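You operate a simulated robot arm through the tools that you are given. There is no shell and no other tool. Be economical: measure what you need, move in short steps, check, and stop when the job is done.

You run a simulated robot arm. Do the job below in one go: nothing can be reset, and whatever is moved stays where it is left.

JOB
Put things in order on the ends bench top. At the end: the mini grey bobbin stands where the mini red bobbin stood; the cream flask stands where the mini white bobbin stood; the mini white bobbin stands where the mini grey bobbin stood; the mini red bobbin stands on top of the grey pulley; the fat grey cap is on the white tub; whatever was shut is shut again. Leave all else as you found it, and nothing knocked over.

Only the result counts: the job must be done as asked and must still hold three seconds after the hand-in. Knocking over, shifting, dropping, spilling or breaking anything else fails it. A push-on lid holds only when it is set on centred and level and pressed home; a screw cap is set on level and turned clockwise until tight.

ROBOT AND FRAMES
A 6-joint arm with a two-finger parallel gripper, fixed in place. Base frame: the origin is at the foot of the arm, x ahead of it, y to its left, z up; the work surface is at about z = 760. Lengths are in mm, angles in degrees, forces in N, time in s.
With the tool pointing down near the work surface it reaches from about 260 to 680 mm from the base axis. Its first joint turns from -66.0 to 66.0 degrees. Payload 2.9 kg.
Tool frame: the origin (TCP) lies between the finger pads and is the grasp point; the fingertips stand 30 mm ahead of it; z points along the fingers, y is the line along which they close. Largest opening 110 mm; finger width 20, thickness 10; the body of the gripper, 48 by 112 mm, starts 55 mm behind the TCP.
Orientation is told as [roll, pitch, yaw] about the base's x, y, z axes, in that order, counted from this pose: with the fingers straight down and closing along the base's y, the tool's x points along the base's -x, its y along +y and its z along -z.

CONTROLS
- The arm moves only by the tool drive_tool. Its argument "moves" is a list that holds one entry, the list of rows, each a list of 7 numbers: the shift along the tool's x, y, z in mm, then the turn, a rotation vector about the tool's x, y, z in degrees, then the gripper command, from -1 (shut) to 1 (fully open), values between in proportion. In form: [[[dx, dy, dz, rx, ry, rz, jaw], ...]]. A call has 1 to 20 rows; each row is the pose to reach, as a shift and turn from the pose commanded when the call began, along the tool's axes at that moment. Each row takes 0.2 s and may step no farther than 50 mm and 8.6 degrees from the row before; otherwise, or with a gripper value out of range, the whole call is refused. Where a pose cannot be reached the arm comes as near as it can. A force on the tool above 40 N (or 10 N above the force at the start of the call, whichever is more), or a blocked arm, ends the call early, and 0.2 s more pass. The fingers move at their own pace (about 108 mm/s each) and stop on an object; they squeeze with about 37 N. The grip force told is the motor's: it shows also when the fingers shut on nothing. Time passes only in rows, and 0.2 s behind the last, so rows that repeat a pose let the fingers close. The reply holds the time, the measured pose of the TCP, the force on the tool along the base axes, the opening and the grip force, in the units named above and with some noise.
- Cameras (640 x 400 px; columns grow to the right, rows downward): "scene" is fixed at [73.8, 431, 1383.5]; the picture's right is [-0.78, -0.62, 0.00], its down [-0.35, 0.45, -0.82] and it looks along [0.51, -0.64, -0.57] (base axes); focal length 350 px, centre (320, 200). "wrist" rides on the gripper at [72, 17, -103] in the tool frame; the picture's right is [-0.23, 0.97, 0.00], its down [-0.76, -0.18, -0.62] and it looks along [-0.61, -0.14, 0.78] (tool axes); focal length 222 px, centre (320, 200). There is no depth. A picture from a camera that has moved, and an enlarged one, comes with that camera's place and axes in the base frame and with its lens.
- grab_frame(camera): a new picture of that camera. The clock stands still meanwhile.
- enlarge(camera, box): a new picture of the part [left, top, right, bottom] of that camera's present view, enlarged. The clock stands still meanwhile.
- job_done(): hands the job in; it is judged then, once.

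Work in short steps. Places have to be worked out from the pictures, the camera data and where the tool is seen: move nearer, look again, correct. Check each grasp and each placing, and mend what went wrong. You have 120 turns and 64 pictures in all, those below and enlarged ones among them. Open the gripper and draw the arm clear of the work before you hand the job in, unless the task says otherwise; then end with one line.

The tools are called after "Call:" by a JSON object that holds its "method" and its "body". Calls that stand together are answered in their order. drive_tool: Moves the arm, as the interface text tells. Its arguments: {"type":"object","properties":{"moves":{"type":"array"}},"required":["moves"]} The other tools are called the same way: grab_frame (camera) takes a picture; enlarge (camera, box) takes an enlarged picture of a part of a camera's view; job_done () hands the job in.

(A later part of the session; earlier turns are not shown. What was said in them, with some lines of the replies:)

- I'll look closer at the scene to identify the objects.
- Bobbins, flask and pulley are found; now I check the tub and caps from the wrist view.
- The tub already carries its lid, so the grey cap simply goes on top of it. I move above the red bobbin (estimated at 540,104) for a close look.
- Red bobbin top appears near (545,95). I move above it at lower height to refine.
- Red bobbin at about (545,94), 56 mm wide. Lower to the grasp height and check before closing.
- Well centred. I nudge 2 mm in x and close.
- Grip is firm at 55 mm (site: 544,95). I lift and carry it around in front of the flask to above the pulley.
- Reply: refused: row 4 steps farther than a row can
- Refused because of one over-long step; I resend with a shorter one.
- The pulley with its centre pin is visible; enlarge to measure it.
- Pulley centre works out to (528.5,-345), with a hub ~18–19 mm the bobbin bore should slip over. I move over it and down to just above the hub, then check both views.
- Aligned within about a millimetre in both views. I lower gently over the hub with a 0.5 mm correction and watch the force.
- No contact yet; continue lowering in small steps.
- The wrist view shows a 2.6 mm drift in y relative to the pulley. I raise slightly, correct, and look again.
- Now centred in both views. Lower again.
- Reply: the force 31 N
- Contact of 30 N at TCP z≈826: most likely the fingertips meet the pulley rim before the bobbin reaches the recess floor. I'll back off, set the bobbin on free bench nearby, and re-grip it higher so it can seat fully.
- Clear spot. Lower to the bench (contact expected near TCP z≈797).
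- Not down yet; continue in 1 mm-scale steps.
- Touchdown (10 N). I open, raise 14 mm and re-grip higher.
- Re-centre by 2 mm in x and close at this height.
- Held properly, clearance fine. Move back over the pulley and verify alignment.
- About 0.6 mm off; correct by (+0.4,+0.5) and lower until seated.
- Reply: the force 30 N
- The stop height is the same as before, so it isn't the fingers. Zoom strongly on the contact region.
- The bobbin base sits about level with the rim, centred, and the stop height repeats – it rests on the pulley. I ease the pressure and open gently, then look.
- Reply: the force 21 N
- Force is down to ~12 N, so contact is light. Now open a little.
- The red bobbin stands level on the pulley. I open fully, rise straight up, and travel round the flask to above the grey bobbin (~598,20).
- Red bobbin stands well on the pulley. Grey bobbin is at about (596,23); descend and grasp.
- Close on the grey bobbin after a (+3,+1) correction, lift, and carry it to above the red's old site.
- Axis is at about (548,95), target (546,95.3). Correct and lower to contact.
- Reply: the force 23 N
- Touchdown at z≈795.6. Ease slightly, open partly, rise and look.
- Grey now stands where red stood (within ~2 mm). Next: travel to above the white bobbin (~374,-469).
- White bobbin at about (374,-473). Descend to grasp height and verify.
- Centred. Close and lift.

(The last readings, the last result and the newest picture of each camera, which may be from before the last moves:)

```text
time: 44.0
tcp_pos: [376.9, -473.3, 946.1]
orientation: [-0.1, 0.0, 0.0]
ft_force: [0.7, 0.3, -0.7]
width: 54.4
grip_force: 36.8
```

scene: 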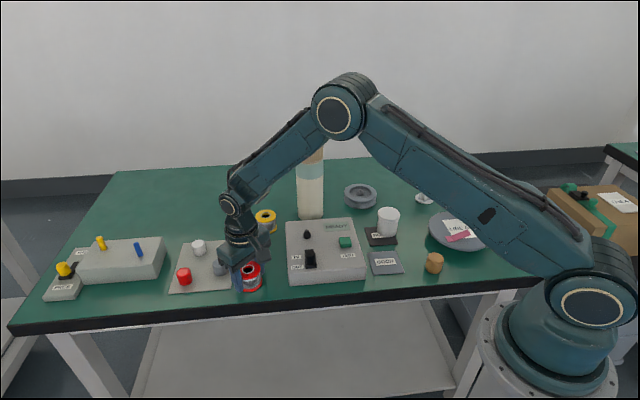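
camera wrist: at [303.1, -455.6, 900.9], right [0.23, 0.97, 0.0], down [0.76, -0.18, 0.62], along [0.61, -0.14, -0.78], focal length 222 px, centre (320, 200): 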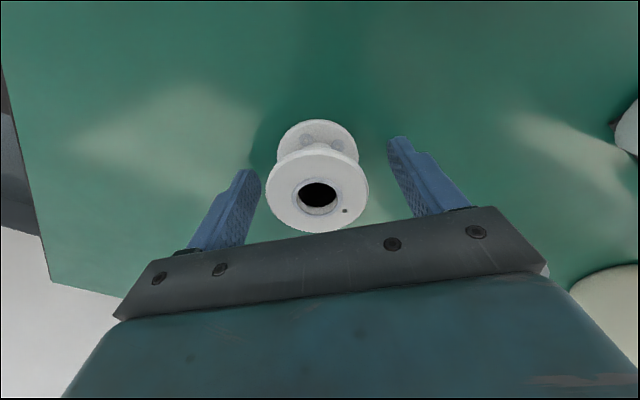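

Held. Carry it around the flask to above the grey bobbin's old site (596.5,22.3).

Call:
{"method": "drive_tool", "body": {"moves": [[[-8, 45, 0, 0, 0, 0, -1], [-16, 90, 0, 0, 0, 0, -1], [-24, 135, 0, 0, 0, 0, -1], [-32, 180, 0, 0, 0, 0, -1], [-40, 225, 0, 0, 0, 0, -1], [-48, 270, 0, 0, 0, 0, -1], [-56, 315, 0, 0, 0, 0, -1], [-64, 360, 0, 0, 0, 0, -1], [-72, 405, 0, 0, 0, 0, -1], [-80, 450, 0, 0, 0, 0, -1], [-125, 466, 0, 0, 0, 0, -1], [-172, 481, 0, 0, 0, 0, -1], [-219, 496, 0, 0, 0, 0, -1], [-220.5, 496, 45, 0, 0, 0, -1], [-220.5, 496, 90, 0, 0, 0, -1], [-220.5, 496, 128, 0, 0, 0, -1], [-220.5, 496, 128, 0, 0, 0, -1]]]}}

Call:
{"method": "grab_frame", "body": {"camera": "wrist"}}

```text
time: 47.6
tcp_pos: [595.8, 23.5, 816.2]
orientation: [-0.1, 0.0, 0.0]
ft_force: [0.4, 0.4, 0.2]
width: 54.5
grip_force: 37.7
```

```text
23 pictures are left
camera wrist: at [524.2, 39.9, 920.5], right [0.23, 0.97, 0.0], down [0.76, -0.18, 0.62], along [0.61, -0.14, -0.78], focal length 222 px, centre (320, 200)
```

wrist: 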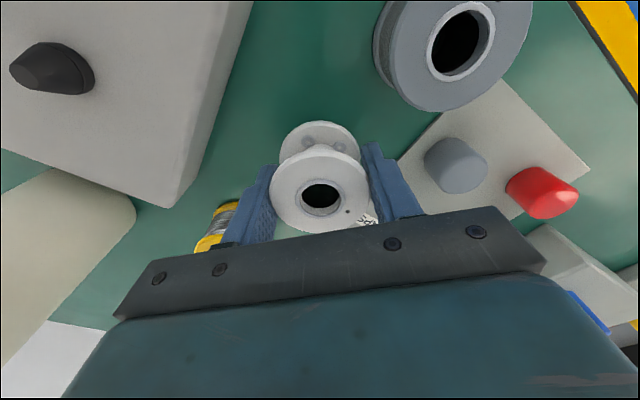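

Axis at (595.1,23.6); correct by (+1.4,-1.3) and lower to contact.

Call:
{"method": "drive_tool", "body": {"moves": [[[-1.4, -1.3, 8, 0, 0, 0, -1], [-1.4, -1.3, 14, 0, 0, 0, -1], [-1.4, -1.3, 17, 0, 0, 0, -1], [-1.4, -1.3, 19, 0, 0, 0, -1], [-1.4, -1.3, 20, 0, 0, 0, -1], [-1.4, -1.3, 21, 0, 0, 0, -1], [-1.4, -1.3, 22, 0, 0, 0, -1]]]}}

```text
time: 49.2
tcp_pos: [597.7, 23.4, 798.4]
orientation: [0.0, 0.0, 0.1]
ft_force: [-5.1, -1.4, 8.2]
width: 54.7
grip_force: 37.3
```

Touching (8 N). Open and rise, then look.

Call:
{"method": "drive_tool", "body": {"moves": [[[0, 0, 0.3, 0, 0, 0, -1], [0, 0, 0.3, 0, 0, 0, 0.2], [0, 0, 0.3, 0, 0, 0, 0.5], [0, 0, 0.3, 0, 0, 0, 0.6], [0, 0, -30, 0, 0, 0, 0.6], [0, 0, -75, 0, 0, 0, 0.8], [0, 0, -92, 0, 0, 0, 1], [0, 0, -92, 0, 0, 0, 1]]]}}

Call:
{"method": "grab_frame", "body": {"camera": "wrist"}}

```text
time: 51.0
tcp_pos: [595.4, 21.4, 889.0]
orientation: [0.0, 0.0, 0.1]
ft_force: [0.4, -0.5, 0.0]
width: 109.9
grip_force: 0.0
```

```text
22 pictures are left
camera wrist: at [523.6, 38.6, 993.0], right [0.23, 0.97, 0.0], down [0.76, -0.18, 0.62], along [0.61, -0.14, -0.78], focal length 222 px, centre (320, 200)
```

wrist: 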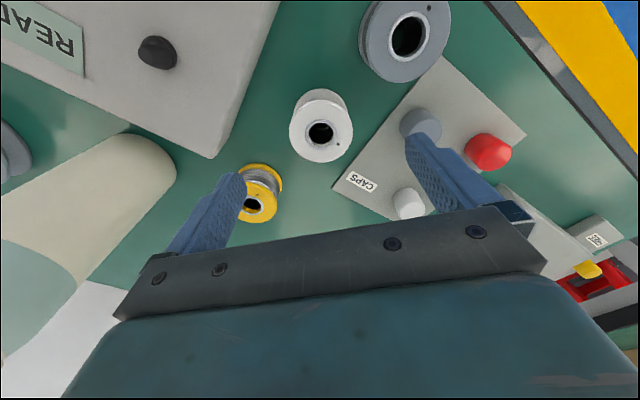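

White stands at grey's old place (597,22). Now move above the grey cap (~615,114).

Call:
{"method": "drive_tool", "body": {"moves": [[[-7, 31, 0, 0, 0, 0, 0.4], [-14, 62, 0, 0, 0, 0, 0.4], [-20, 93, 0, 0, 0, 0, 0.4], [-20, 93, 0, 0, 0, 0, 0.4]]]}}

Call:
{"method": "enlarge", "body": {"camera": "wrist", "box": [220, 50, 420, 200]}}

```text
time: 52.0
tcp_pos: [615.0, 115.7, 889.2]
orientation: [0.0, 0.0, 0.0]
ft_force: [-0.3, 0.5, 0.1]
width: 76.9
grip_force: 0.0
```

```text
2.67 times, centred on (320, 125) of wrist
camera zoom: at [542.8, 132.6, 993.2], right [0.23, 0.97, 0.0], down [0.76, -0.18, 0.62], along [0.61, -0.14, -0.78], focal length 592 px, centre (320, 400)
```

zoom: 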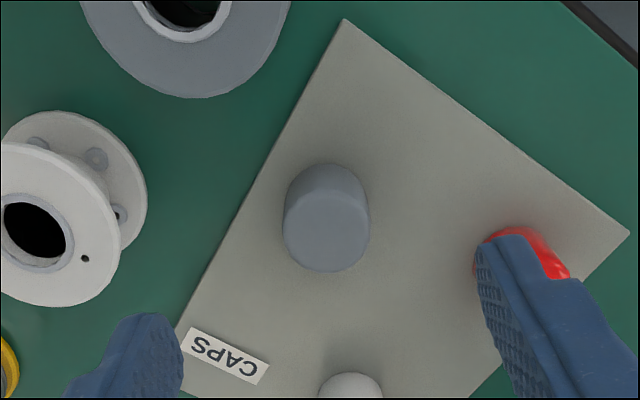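

Cap at about (626,116), ~30 mm wide. Narrow the jaws to ~60 mm, shift and lower.

Call:
{"method": "drive_tool", "body": {"moves": [[[-11, 0.5, 0, 0, 0, 0, 0.05], [-11, 0.5, 30, 0, 0, 0, 0.05], [-11, 0.5, 65, 0, 0, 0, 0.05], [-11, 0.5, 91, 0, 0, 0, 0.05], [-11, 0.5, 91, 0, 0, 0, 0.05]]]}}

Call:
{"method": "enlarge", "body": {"camera": "wrist", "box": [220, 100, 420, 250]}}

```text
time: 53.2
tcp_pos: [625.0, 117.3, 798.1]
orientation: [0.0, 0.0, 0.0]
ft_force: [-0.4, 0.4, 1.1]
width: 57.9
grip_force: 0.0
```

```text
2.67 times, centred on (320, 175) of wrist
camera zoom: at [553.3, 133.4, 903.0], right [0.23, 0.97, 0.0], down [0.76, -0.18, 0.62], along [0.61, -0.14, -0.78], focal length 592 px, centre (320, 267)
```

zoom: 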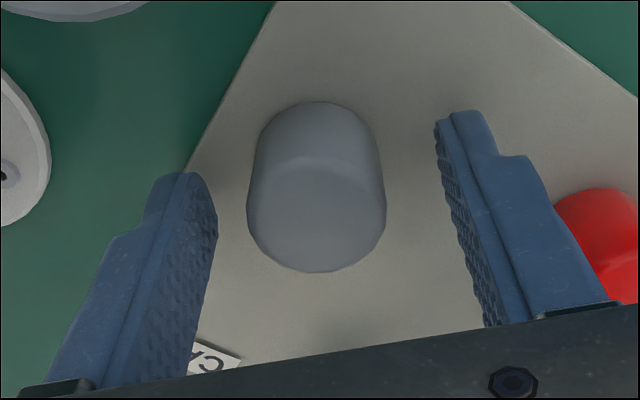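

Well centred. Close and lift.

Call:
{"method": "drive_tool", "body": {"moves": [[[0, 0, 0, 0, 0, 0, -0.5], [0, 0, 0, 0, 0, 0, -1], [0, 0, 0, 0, 0, 0, -1], [0, 0, 0, 0, 0, 0, -1], [0, 0, -35, 0, 0, 0, -1], [0, 0, -80, 0, 0, 0, -1], [0, 0, -125, 0, 0, 0, -1], [0, 0, -150, 0, 0, 0, -1]]]}}

```text
time: 55.0
tcp_pos: [627.5, 117.6, 950.2]
orientation: [0.0, 0.0, 0.0]
ft_force: [0.0, 0.7, 0.0]
width: 29.5
grip_force: 37.2
```

Holding the cap (29.5 mm). Carry it to above the tub.

Call:
{"method": "drive_tool", "body": {"moves": [[[24, -37, 0, 0, 0, 0, -1], [48, -74, 0, 0, 0, 0, -1], [72, -111, 0, 0, 0, 0, -1], [96, -148, 0, 0, 0, 0, -1], [120, -185, 0, 0, 0, 0, -1], [144, -222, 0, 0, 0, 0, -1], [168, -259, 0, 0, 0, 0, -1], [192, -296, 0, 0, 0, 0, -1], [216, -333, 0, 0, 0, 0, -1], [242, -372, 0, 0, 0, 0, -1], [242, -372, 0, 0, 0, 0, -1]]]}}

Call:
{"method": "grab_frame", "body": {"camera": "wrist"}}

```text
time: 57.4
tcp_pos: [384.3, -257.4, 945.9]
orientation: [0.0, -0.1, 0.0]
ft_force: [-0.3, -0.1, 0.4]
width: 29.8
grip_force: 36.8
```

```text
19 pictures are left
camera wrist: at [312.7, -241.4, 1050.5], right [0.23, 0.97, 0.0], down [0.76, -0.18, 0.62], along [0.61, -0.14, -0.78], focal length 222 px, centre (320, 200)
```

wrist: 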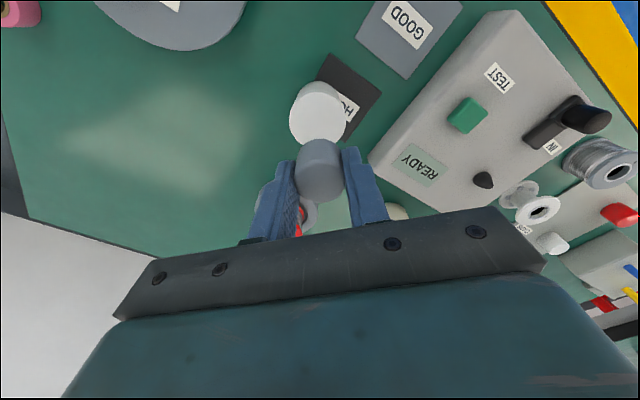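

Tub lid centre is near (382,-260), top z≈820. Shift slightly and lower to ~15 mm above for a check.

Call:
{"method": "drive_tool", "body": {"moves": [[[1.5, -1.7, 35, 0, 0, 0, -1], [1.5, -1.7, 70, 0, 0, 0, -1], [1.5, -1.7, 70, 0, 0, 0, -1]]]}}

Call:
{"method": "enlarge", "body": {"camera": "wrist", "box": [220, 70, 420, 220]}}

Call:
{"method": "enlarge", "body": {"camera": "scene", "box": [360, 190, 420, 240]}}

```text
time: 58.2
tcp_pos: [383.3, -258.7, 875.7]
orientation: [-0.1, -0.1, 0.0]
ft_force: [0.8, -0.1, -0.1]
width: 29.6
grip_force: 36.9
```

```text
2.67 times, centred on (320, 145) of wrist
camera zoom: at [311.4, -241.7, 980.0], right [0.23, 0.97, 0.0], down [0.76, -0.18, 0.62], along [0.61, -0.14, -0.78], focal length 592 px, centre (320, 347)
```

zoom: 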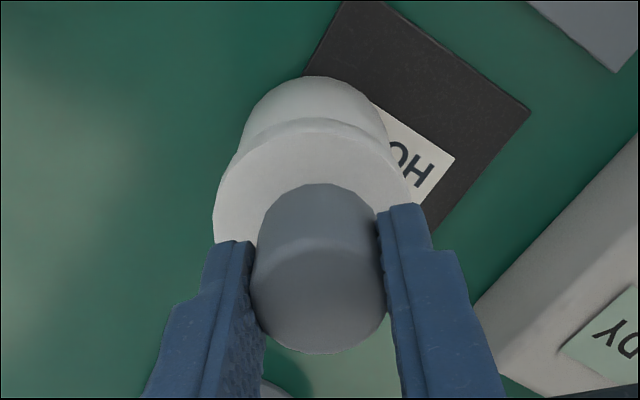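

```text
8.00 times, centred on (390, 215) of scene
camera zoom: at [73.8, 431.0, 1383.5], right [-0.78, -0.62, 0.0], down [-0.35, 0.45, -0.82], along [0.51, -0.64, -0.57], focal length 2796 px, centre (-240, 80)
```

zoom: 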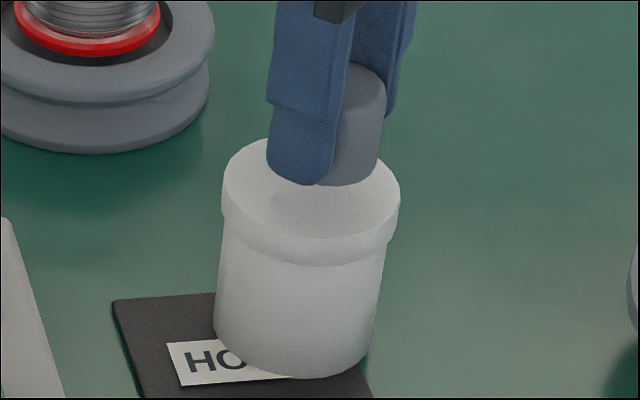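

The cap is short of the lid's centre; shift by about (+7,-3.4) and recheck.

Call:
{"method": "drive_tool", "body": {"moves": [[[-7, -3.4, 0, 0, 0, 0, -1], [-7, -3.4, 8, 0, 0, 0, -1], [-7, -3.4, 8, 0, 0, 0, -1]]]}}

Call:
{"method": "enlarge", "body": {"camera": "wrist", "box": [220, 70, 420, 220]}}

Call:
{"method": "enlarge", "body": {"camera": "scene", "box": [360, 190, 420, 240]}}

```text
time: 59.0
tcp_pos: [390.0, -262.1, 868.9]
orientation: [0.0, 0.0, 0.0]
ft_force: [0.4, -0.2, 0.2]
width: 29.9
grip_force: 36.9
```

```text
2.67 times, centred on (320, 145) of wrist
camera zoom: at [318.1, -245.0, 973.6], right [0.23, 0.97, 0.0], down [0.76, -0.18, 0.62], along [0.61, -0.14, -0.78], focal length 592 px, centre (320, 347)
```

zoom: 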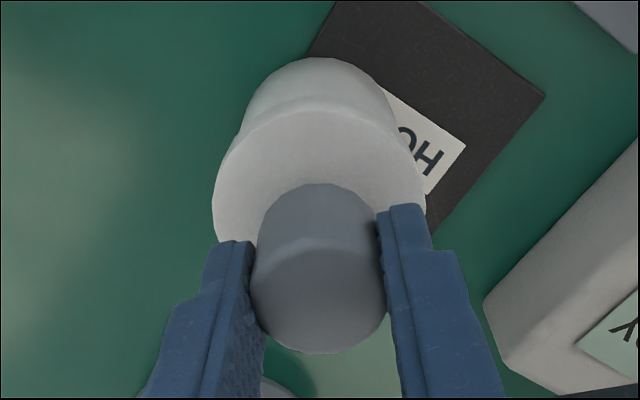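

```text
8.00 times, centred on (390, 215) of scene
camera zoom: at [73.8, 431.0, 1383.5], right [-0.78, -0.62, 0.0], down [-0.35, 0.45, -0.82], along [0.51, -0.64, -0.57], focal length 2796 px, centre (-240, 80)
```

zoom: 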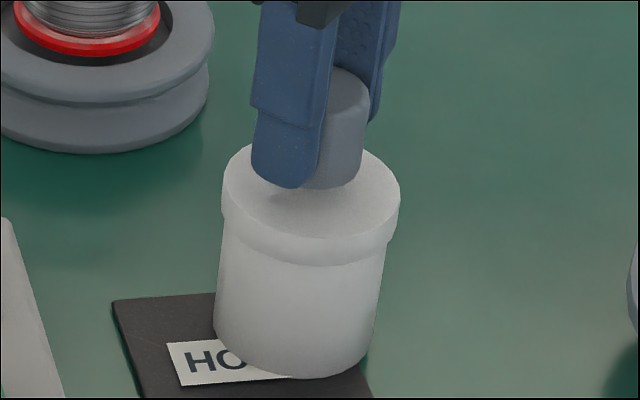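

Aligned in both views. Lower to gentle contact.

Call:
{"method": "drive_tool", "body": {"moves": [[[0, 0, 4, 0, 0, 0, -1], [0, 0, 7, 0, 0, 0, -1], [0, 0, 9, 0, 0, 0, -1], [0, 0, 10.5, 0, 0, 0, -1], [0, 0, 12, 0, 0, 0, -1], [0, 0, 13, 0, 0, 0, -1], [0, 0, 14, 0, 0, 0, -1]]]}}

```text
time: 60.4
tcp_pos: [391.2, -262.3, 861.0]
orientation: [-0.1, -0.2, -0.1]
ft_force: [-2.8, 2.1, 6.5]
width: 29.6
grip_force: 36.9
stopped in row 6: the force on the tool passed its limit (the readings are from after the stop); the commanded pose is now the measured one
```

Contact made (force stop, now 6.5 N). Open gently and rise.

Call:
{"method": "drive_tool", "body": {"moves": [[[0, 0, -0.3, 0, 0, 0, -0.9], [0, 0, -0.3, 0, 0, 0, -0.2], [0, 0, -0.3, 0, 0, 0, 0.2], [0, 0, -0.3, 0, 0, 0, 0.2], [0, 0, -20, 0, 0, 0, 0.2], [0, 0, -60, 0, 0, 0, 0.3], [0, 0, -100, 0, 0, 0, 0.3], [0, 0, -100, 0, 0, 0, 0.3]]]}}

Call:
{"method": "grab_frame", "body": {"camera": "scene"}}

```text
time: 62.2
tcp_pos: [392.3, -261.6, 956.7]
orientation: [-0.1, -0.2, 0.0]
ft_force: [0.0, 0.0, 0.1]
width: 71.5
grip_force: 0.1
```

```text
14 pictures are left
```

scene: 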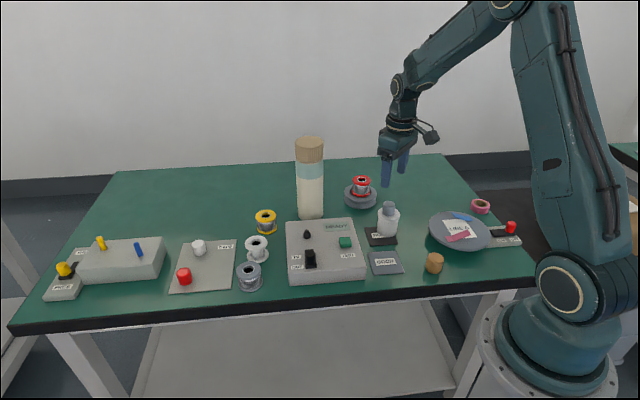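

All placed so far. Now the flask: I move in front of it at TCP z≈948 with jaws open, and check alignment.

Call:
{"method": "drive_tool", "body": {"moves": [[[-26, 25, 3, 0, 0, 0, 1], [-52, 50, 6, 0, 0, 0, 1], [-78, 76, 9, 0, 0, 0, 1], [-78, 76, 9, 0, 0, 0, 1]]]}}

Call:
{"method": "grab_frame", "body": {"camera": "wrist"}}

Call:
{"method": "enlarge", "body": {"camera": "scene", "box": [270, 110, 400, 225]}}

```text
time: 63.2
tcp_pos: [469.3, -186.1, 950.5]
orientation: [0.0, -0.1, 0.0]
ft_force: [0.7, 0.1, 0.8]
width: 109.7
grip_force: 0.1
```

```text
13 pictures are left
camera wrist: at [396.3, -168.8, 1054.4], right [0.23, 0.97, 0.0], down [0.76, -0.18, 0.63], along [0.61, -0.14, -0.78], focal length 222 px, centre (320, 200)
```

wrist: 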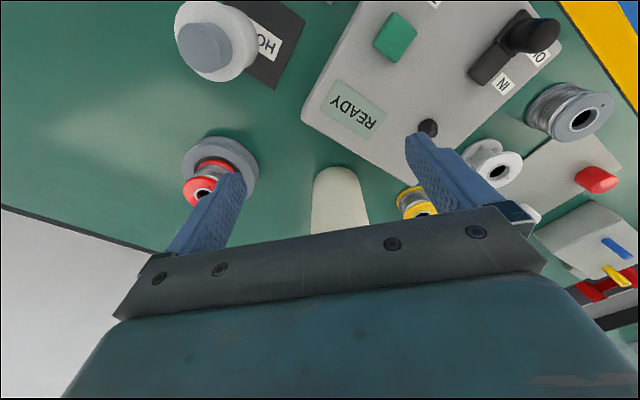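

```text
3.48 times, centred on (335, 168) of scene
camera zoom: at [73.8, 431.0, 1383.5], right [-0.78, -0.62, 0.0], down [-0.35, 0.45, -0.82], along [0.51, -0.64, -0.57], focal length 1216 px, centre (268, 313)
```

zoom: 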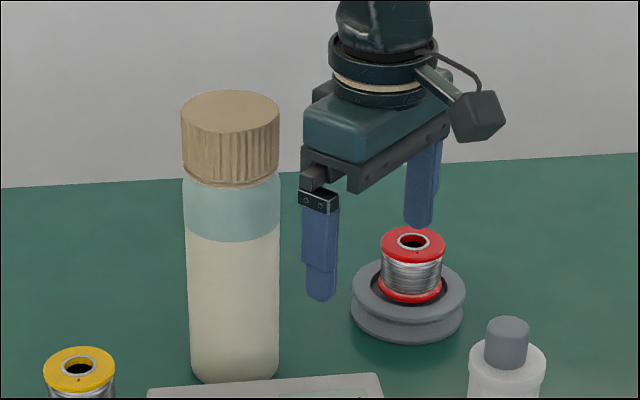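

Flask axis ≈ (603,-189.5), top ≈ 990, so TCP z≈943 leaves room. Slide in with the fingers straddling it, and check.

Call:
{"method": "drive_tool", "body": {"moves": [[[0, -3.7, 7, 0, 0, 0, 1], [-30, -3.7, 7, 0, 0, 0, 1], [-60, -3.7, 7, 0, 0, 0, 1], [-90, -3.7, 7, 0, 0, 0, 1], [-115, -3.7, 7, 0, 0, 0, 1], [-115, -3.7, 7, 0, 0, 0, 1]]]}}

Call:
{"method": "enlarge", "body": {"camera": "scene", "box": [270, 110, 400, 225]}}

Call:
{"method": "grab_frame", "body": {"camera": "wrist"}}

```text
time: 64.6
tcp_pos: [584.0, -189.1, 944.8]
orientation: [-0.1, -0.1, -0.1]
ft_force: [0.2, -0.3, -0.3]
width: 110.1
grip_force: 0.1
```

```text
3.48 times, centred on (335, 168) of scene
camera zoom: at [73.8, 431.0, 1383.5], right [-0.78, -0.62, 0.0], down [-0.35, 0.45, -0.82], along [0.51, -0.64, -0.57], focal length 1216 px, centre (268, 313)
```

zoom: 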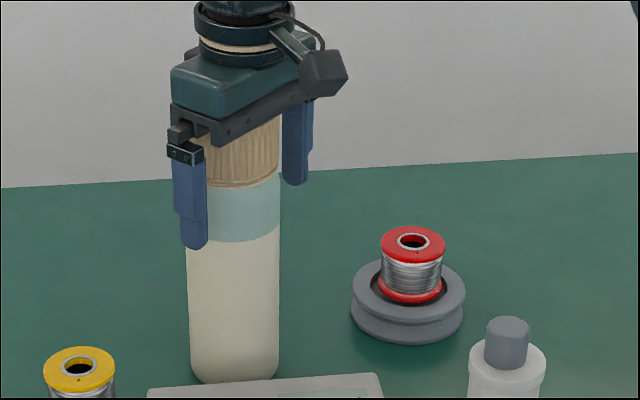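

```text
10 pictures are left
camera wrist: at [512.8, -172.6, 1048.8], right [0.23, 0.97, 0.0], down [0.76, -0.18, 0.63], along [0.61, -0.14, -0.78], focal length 222 px, centre (320, 200)
```

wrist: 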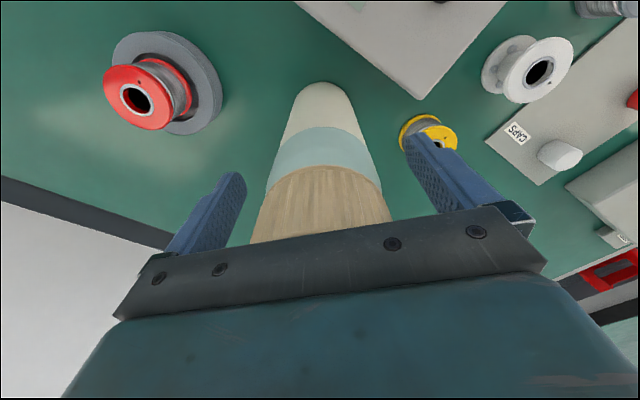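

Centred; flask axis ≈ (602,-190.5). Advance 17 mm and close.

Call:
{"method": "drive_tool", "body": {"moves": [[[-17, -0.7, 0, 0, 0, 0, 1], [-17, -0.7, 0, 0, 0, 0, 1], [-17, -0.7, 0, 0, 0, 0, 0.5], [-17, -0.7, 0, 0, 0, 0, 0], [-17, -0.7, 0, 0, 0, 0, -1], [-17, -0.7, 0, 0, 0, 0, -1]]]}}

```text
time: 66.0
tcp_pos: [600.5, -191.0, 944.5]
orientation: [-0.2, -0.2, -0.1]
ft_force: [1.9, 1.0, 0.1]
width: 73.1
grip_force: 36.8
```

Gripped at 73 mm. Lift in steps and check reach.

Call:
{"method": "drive_tool", "body": {"moves": [[[0, 0, -10, 0, 0, 0, -1], [0, 0, -30, 0, 0, 0, -1], [0, 0, -60, 0, 0, 0, -1], [0, 0, -90, 0, 0, 0, -1], [0, 0, -110, 0, 0, 0, -1], [0, 0, -110, 0, 0, 0, -1]]]}}

Call:
{"method": "grab_frame", "body": {"camera": "scene"}}

```text
time: 67.4
tcp_pos: [601.2, -191.8, 1056.5]
orientation: [-0.1, -0.1, 0.1]
ft_force: [0.3, 0.2, -2.7]
width: 73.6
grip_force: 37.5
```

```text
9 pictures are left
```

scene: 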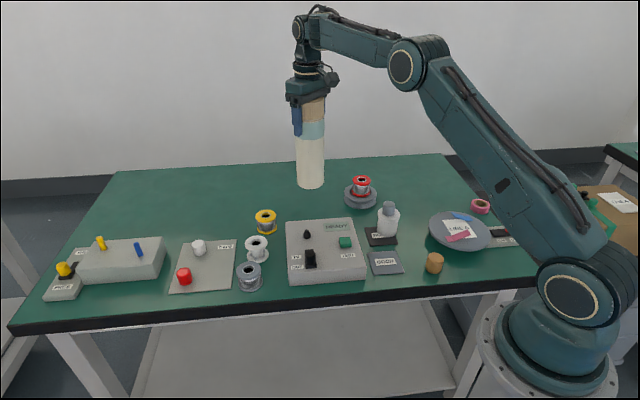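

Flask is up intact. Carry it to above the white bobbin's old site (374.2,-473.4) and lower partway.

Call:
{"method": "drive_tool", "body": {"moves": [[[28.4, -35.3, 0, 0, 0, 0, -1], [56.8, -70.5, 0, 0, 0, 0, -1], [85.2, -105.8, 0, 0, 0, 0, -1], [113.6, -141, 0, 0, 0, 0, -1], [142, -176.3, 0, 0, 0, 0, -1], [170.4, -211.5, 0, 0, 0, 0, -1], [198.8, -246.8, 0, 0, 0, 0, -1], [227.2, -282, 0, 0, 0, 0, -1], [227.2, -282, 35, 0, 0, 0, -1], [227.2, -282, 70, 0, 0, 0, -1], [227.2, -282, 95, 0, 0, 0, -1], [227.2, -282, 95, 0, 0, 0, -1]]]}}

Call:
{"method": "grab_frame", "body": {"camera": "wrist"}}

```text
time: 70.0
tcp_pos: [376.1, -473.2, 958.5]
orientation: [0.0, -0.2, -0.1]
ft_force: [0.2, 0.0, -3.2]
width: 73.4
grip_force: 37.2
```

```text
8 pictures are left
camera wrist: at [303.0, -456.9, 1063.5], right [0.23, 0.97, 0.0], down [0.76, -0.18, 0.63], along [0.61, -0.14, -0.78], focal length 222 px, centre (320, 200)
```

wrist: 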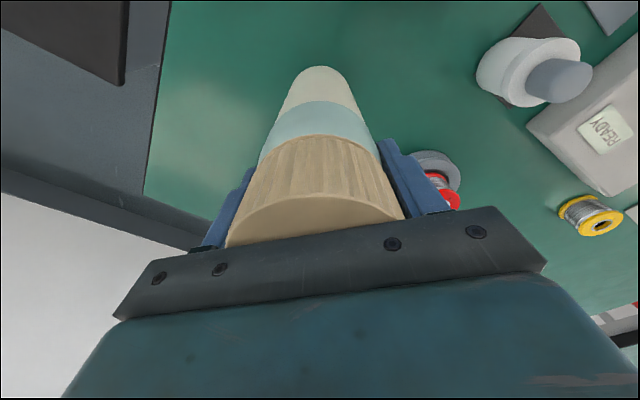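

Flask base ≈ (375,-474), target (374.2,-473.4). Tiny correction and lower to contact.

Call:
{"method": "drive_tool", "body": {"moves": [[[1, 0.7, 5, 0, 0, 0, -1], [1, 0.7, 9, 0, 0, 0, -1], [1, 0.7, 11, 0, 0, 0, -1], [1, 0.7, 12.5, 0, 0, 0, -1], [1, 0.7, 13.5, 0, 0, 0, -1], [1, 0.7, 14.5, 0, 0, 0, -1], [1, 0.7, 15.5, 0, 0, 0, -1]]]}}

```text
time: 71.6
tcp_pos: [372.1, -472.4, 944.1]
orientation: [-0.2, -0.2, -0.1]
ft_force: [-0.3, 0.2, 1.1]
width: 73.2
grip_force: 37.3
```

Weight is taken by the bench (force changed sign). Press another ~1 mm to confirm.

Call:
{"method": "drive_tool", "body": {"moves": [[[0, 0, 0.5, 0, 0, 0, -1], [0, 0, 1, 0, 0, 0, -1], [0, 0, 1, 0, 0, 0, -1]]]}}

```text
time: 72.4
tcp_pos: [372.8, -472.0, 943.1]
orientation: [-0.1, -0.2, 0.0]
ft_force: [0.4, -0.8, 5.2]
width: 73.3
grip_force: 36.7
```

Standing on the bench. Open slowly, then rise straight up and retreat.

Call:
{"method": "drive_tool", "body": {"moves": [[[0, 0, 0, 0, 0, 0, -0.2], [0, 0, 0, 0, 0, 0, 0.5], [0, 0, 0, 0, 0, 0, 1], [0, 0, 0, 0, 0, 0, 1], [0, 0, -30, 0, 0, 0, 1], [0, 0, -65, 0, 0, 0, 1], [0, 0, -100, 0, 0, 0, 1], [0, 0, -115, 0, 0, 0, 1], [20, 40, -115, 0, 0, 0, 1], [20, 85, -115, 0, 0, 0, 1], [20, 130, -115, 0, 0, 0, 1], [20, 175, -115, 0, 0, 0, 1], [20, 220, -115, 0, 0, 0, 1], [20, 265, -115, 0, 0, 0, 1], [20, 310, -115, 0, 0, 0, 1], [20, 350, -115, 0, 0, 0, 1], [20, 350, -115, 0, 0, 0, 1]]]}}

Call:
{"method": "grab_frame", "body": {"camera": "scene"}}

Call:
{"method": "enlarge", "body": {"camera": "scene", "box": [310, 120, 510, 270]}}

Call:
{"method": "enlarge", "body": {"camera": "scene", "box": [150, 190, 310, 300]}}

```text
time: 76.0
tcp_pos: [352.0, -122.1, 1057.7]
orientation: [-0.1, -0.1, 0.0]
ft_force: [0.4, 0.3, 0.3]
width: 109.9
grip_force: 0.1
```

```text
7 pictures are left
```

scene: 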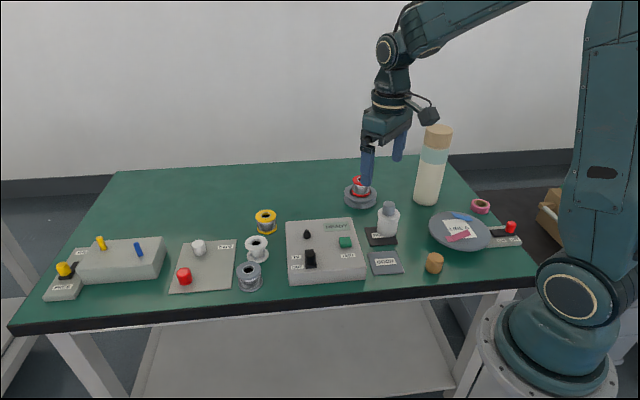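

```text
2.67 times, centred on (410, 195) of scene
camera zoom: at [73.8, 431.0, 1383.5], right [-0.78, -0.62, 0.0], down [-0.35, 0.45, -0.82], along [0.51, -0.64, -0.57], focal length 932 px, centre (80, 213)
```

zoom: 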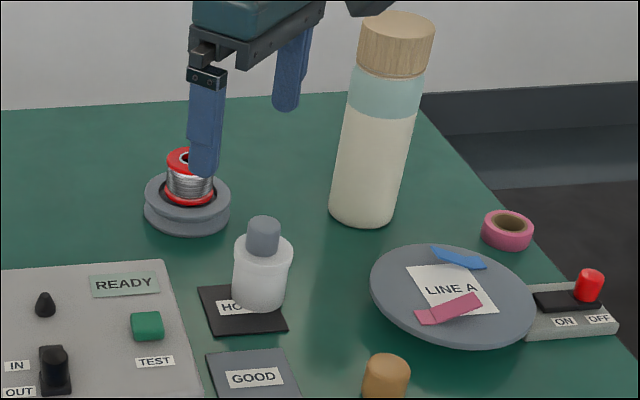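

```text
3.64 times, centred on (230, 245) of scene
camera zoom: at [73.8, 431.0, 1383.5], right [-0.78, -0.62, 0.0], down [-0.35, 0.45, -0.82], along [0.51, -0.64, -0.57], focal length 1271 px, centre (647, 36)
```

zoom: 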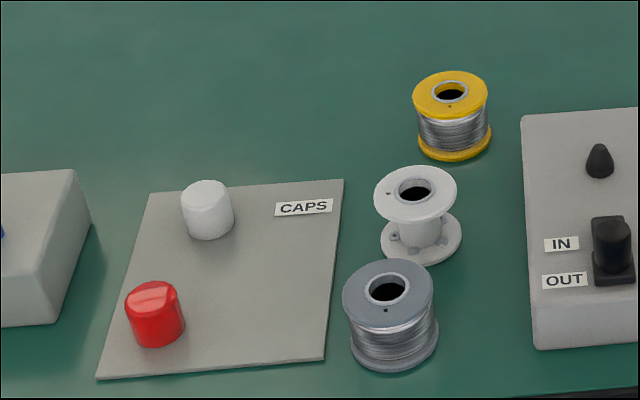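

Everything is in place: grey bobbin at red's place, white at grey's, the flask at white's, red on the pulley, and the cap on the tub. The tub and flask are still shut, and the gripper is open and clear, so I hand in.

Call:
{"method": "job_done", "body": {}}

```text
The job is handed in.
```

I finished all five moves and handed the job in. In the last pictures everything was standing, with nothing else visibly moved or knocked over.
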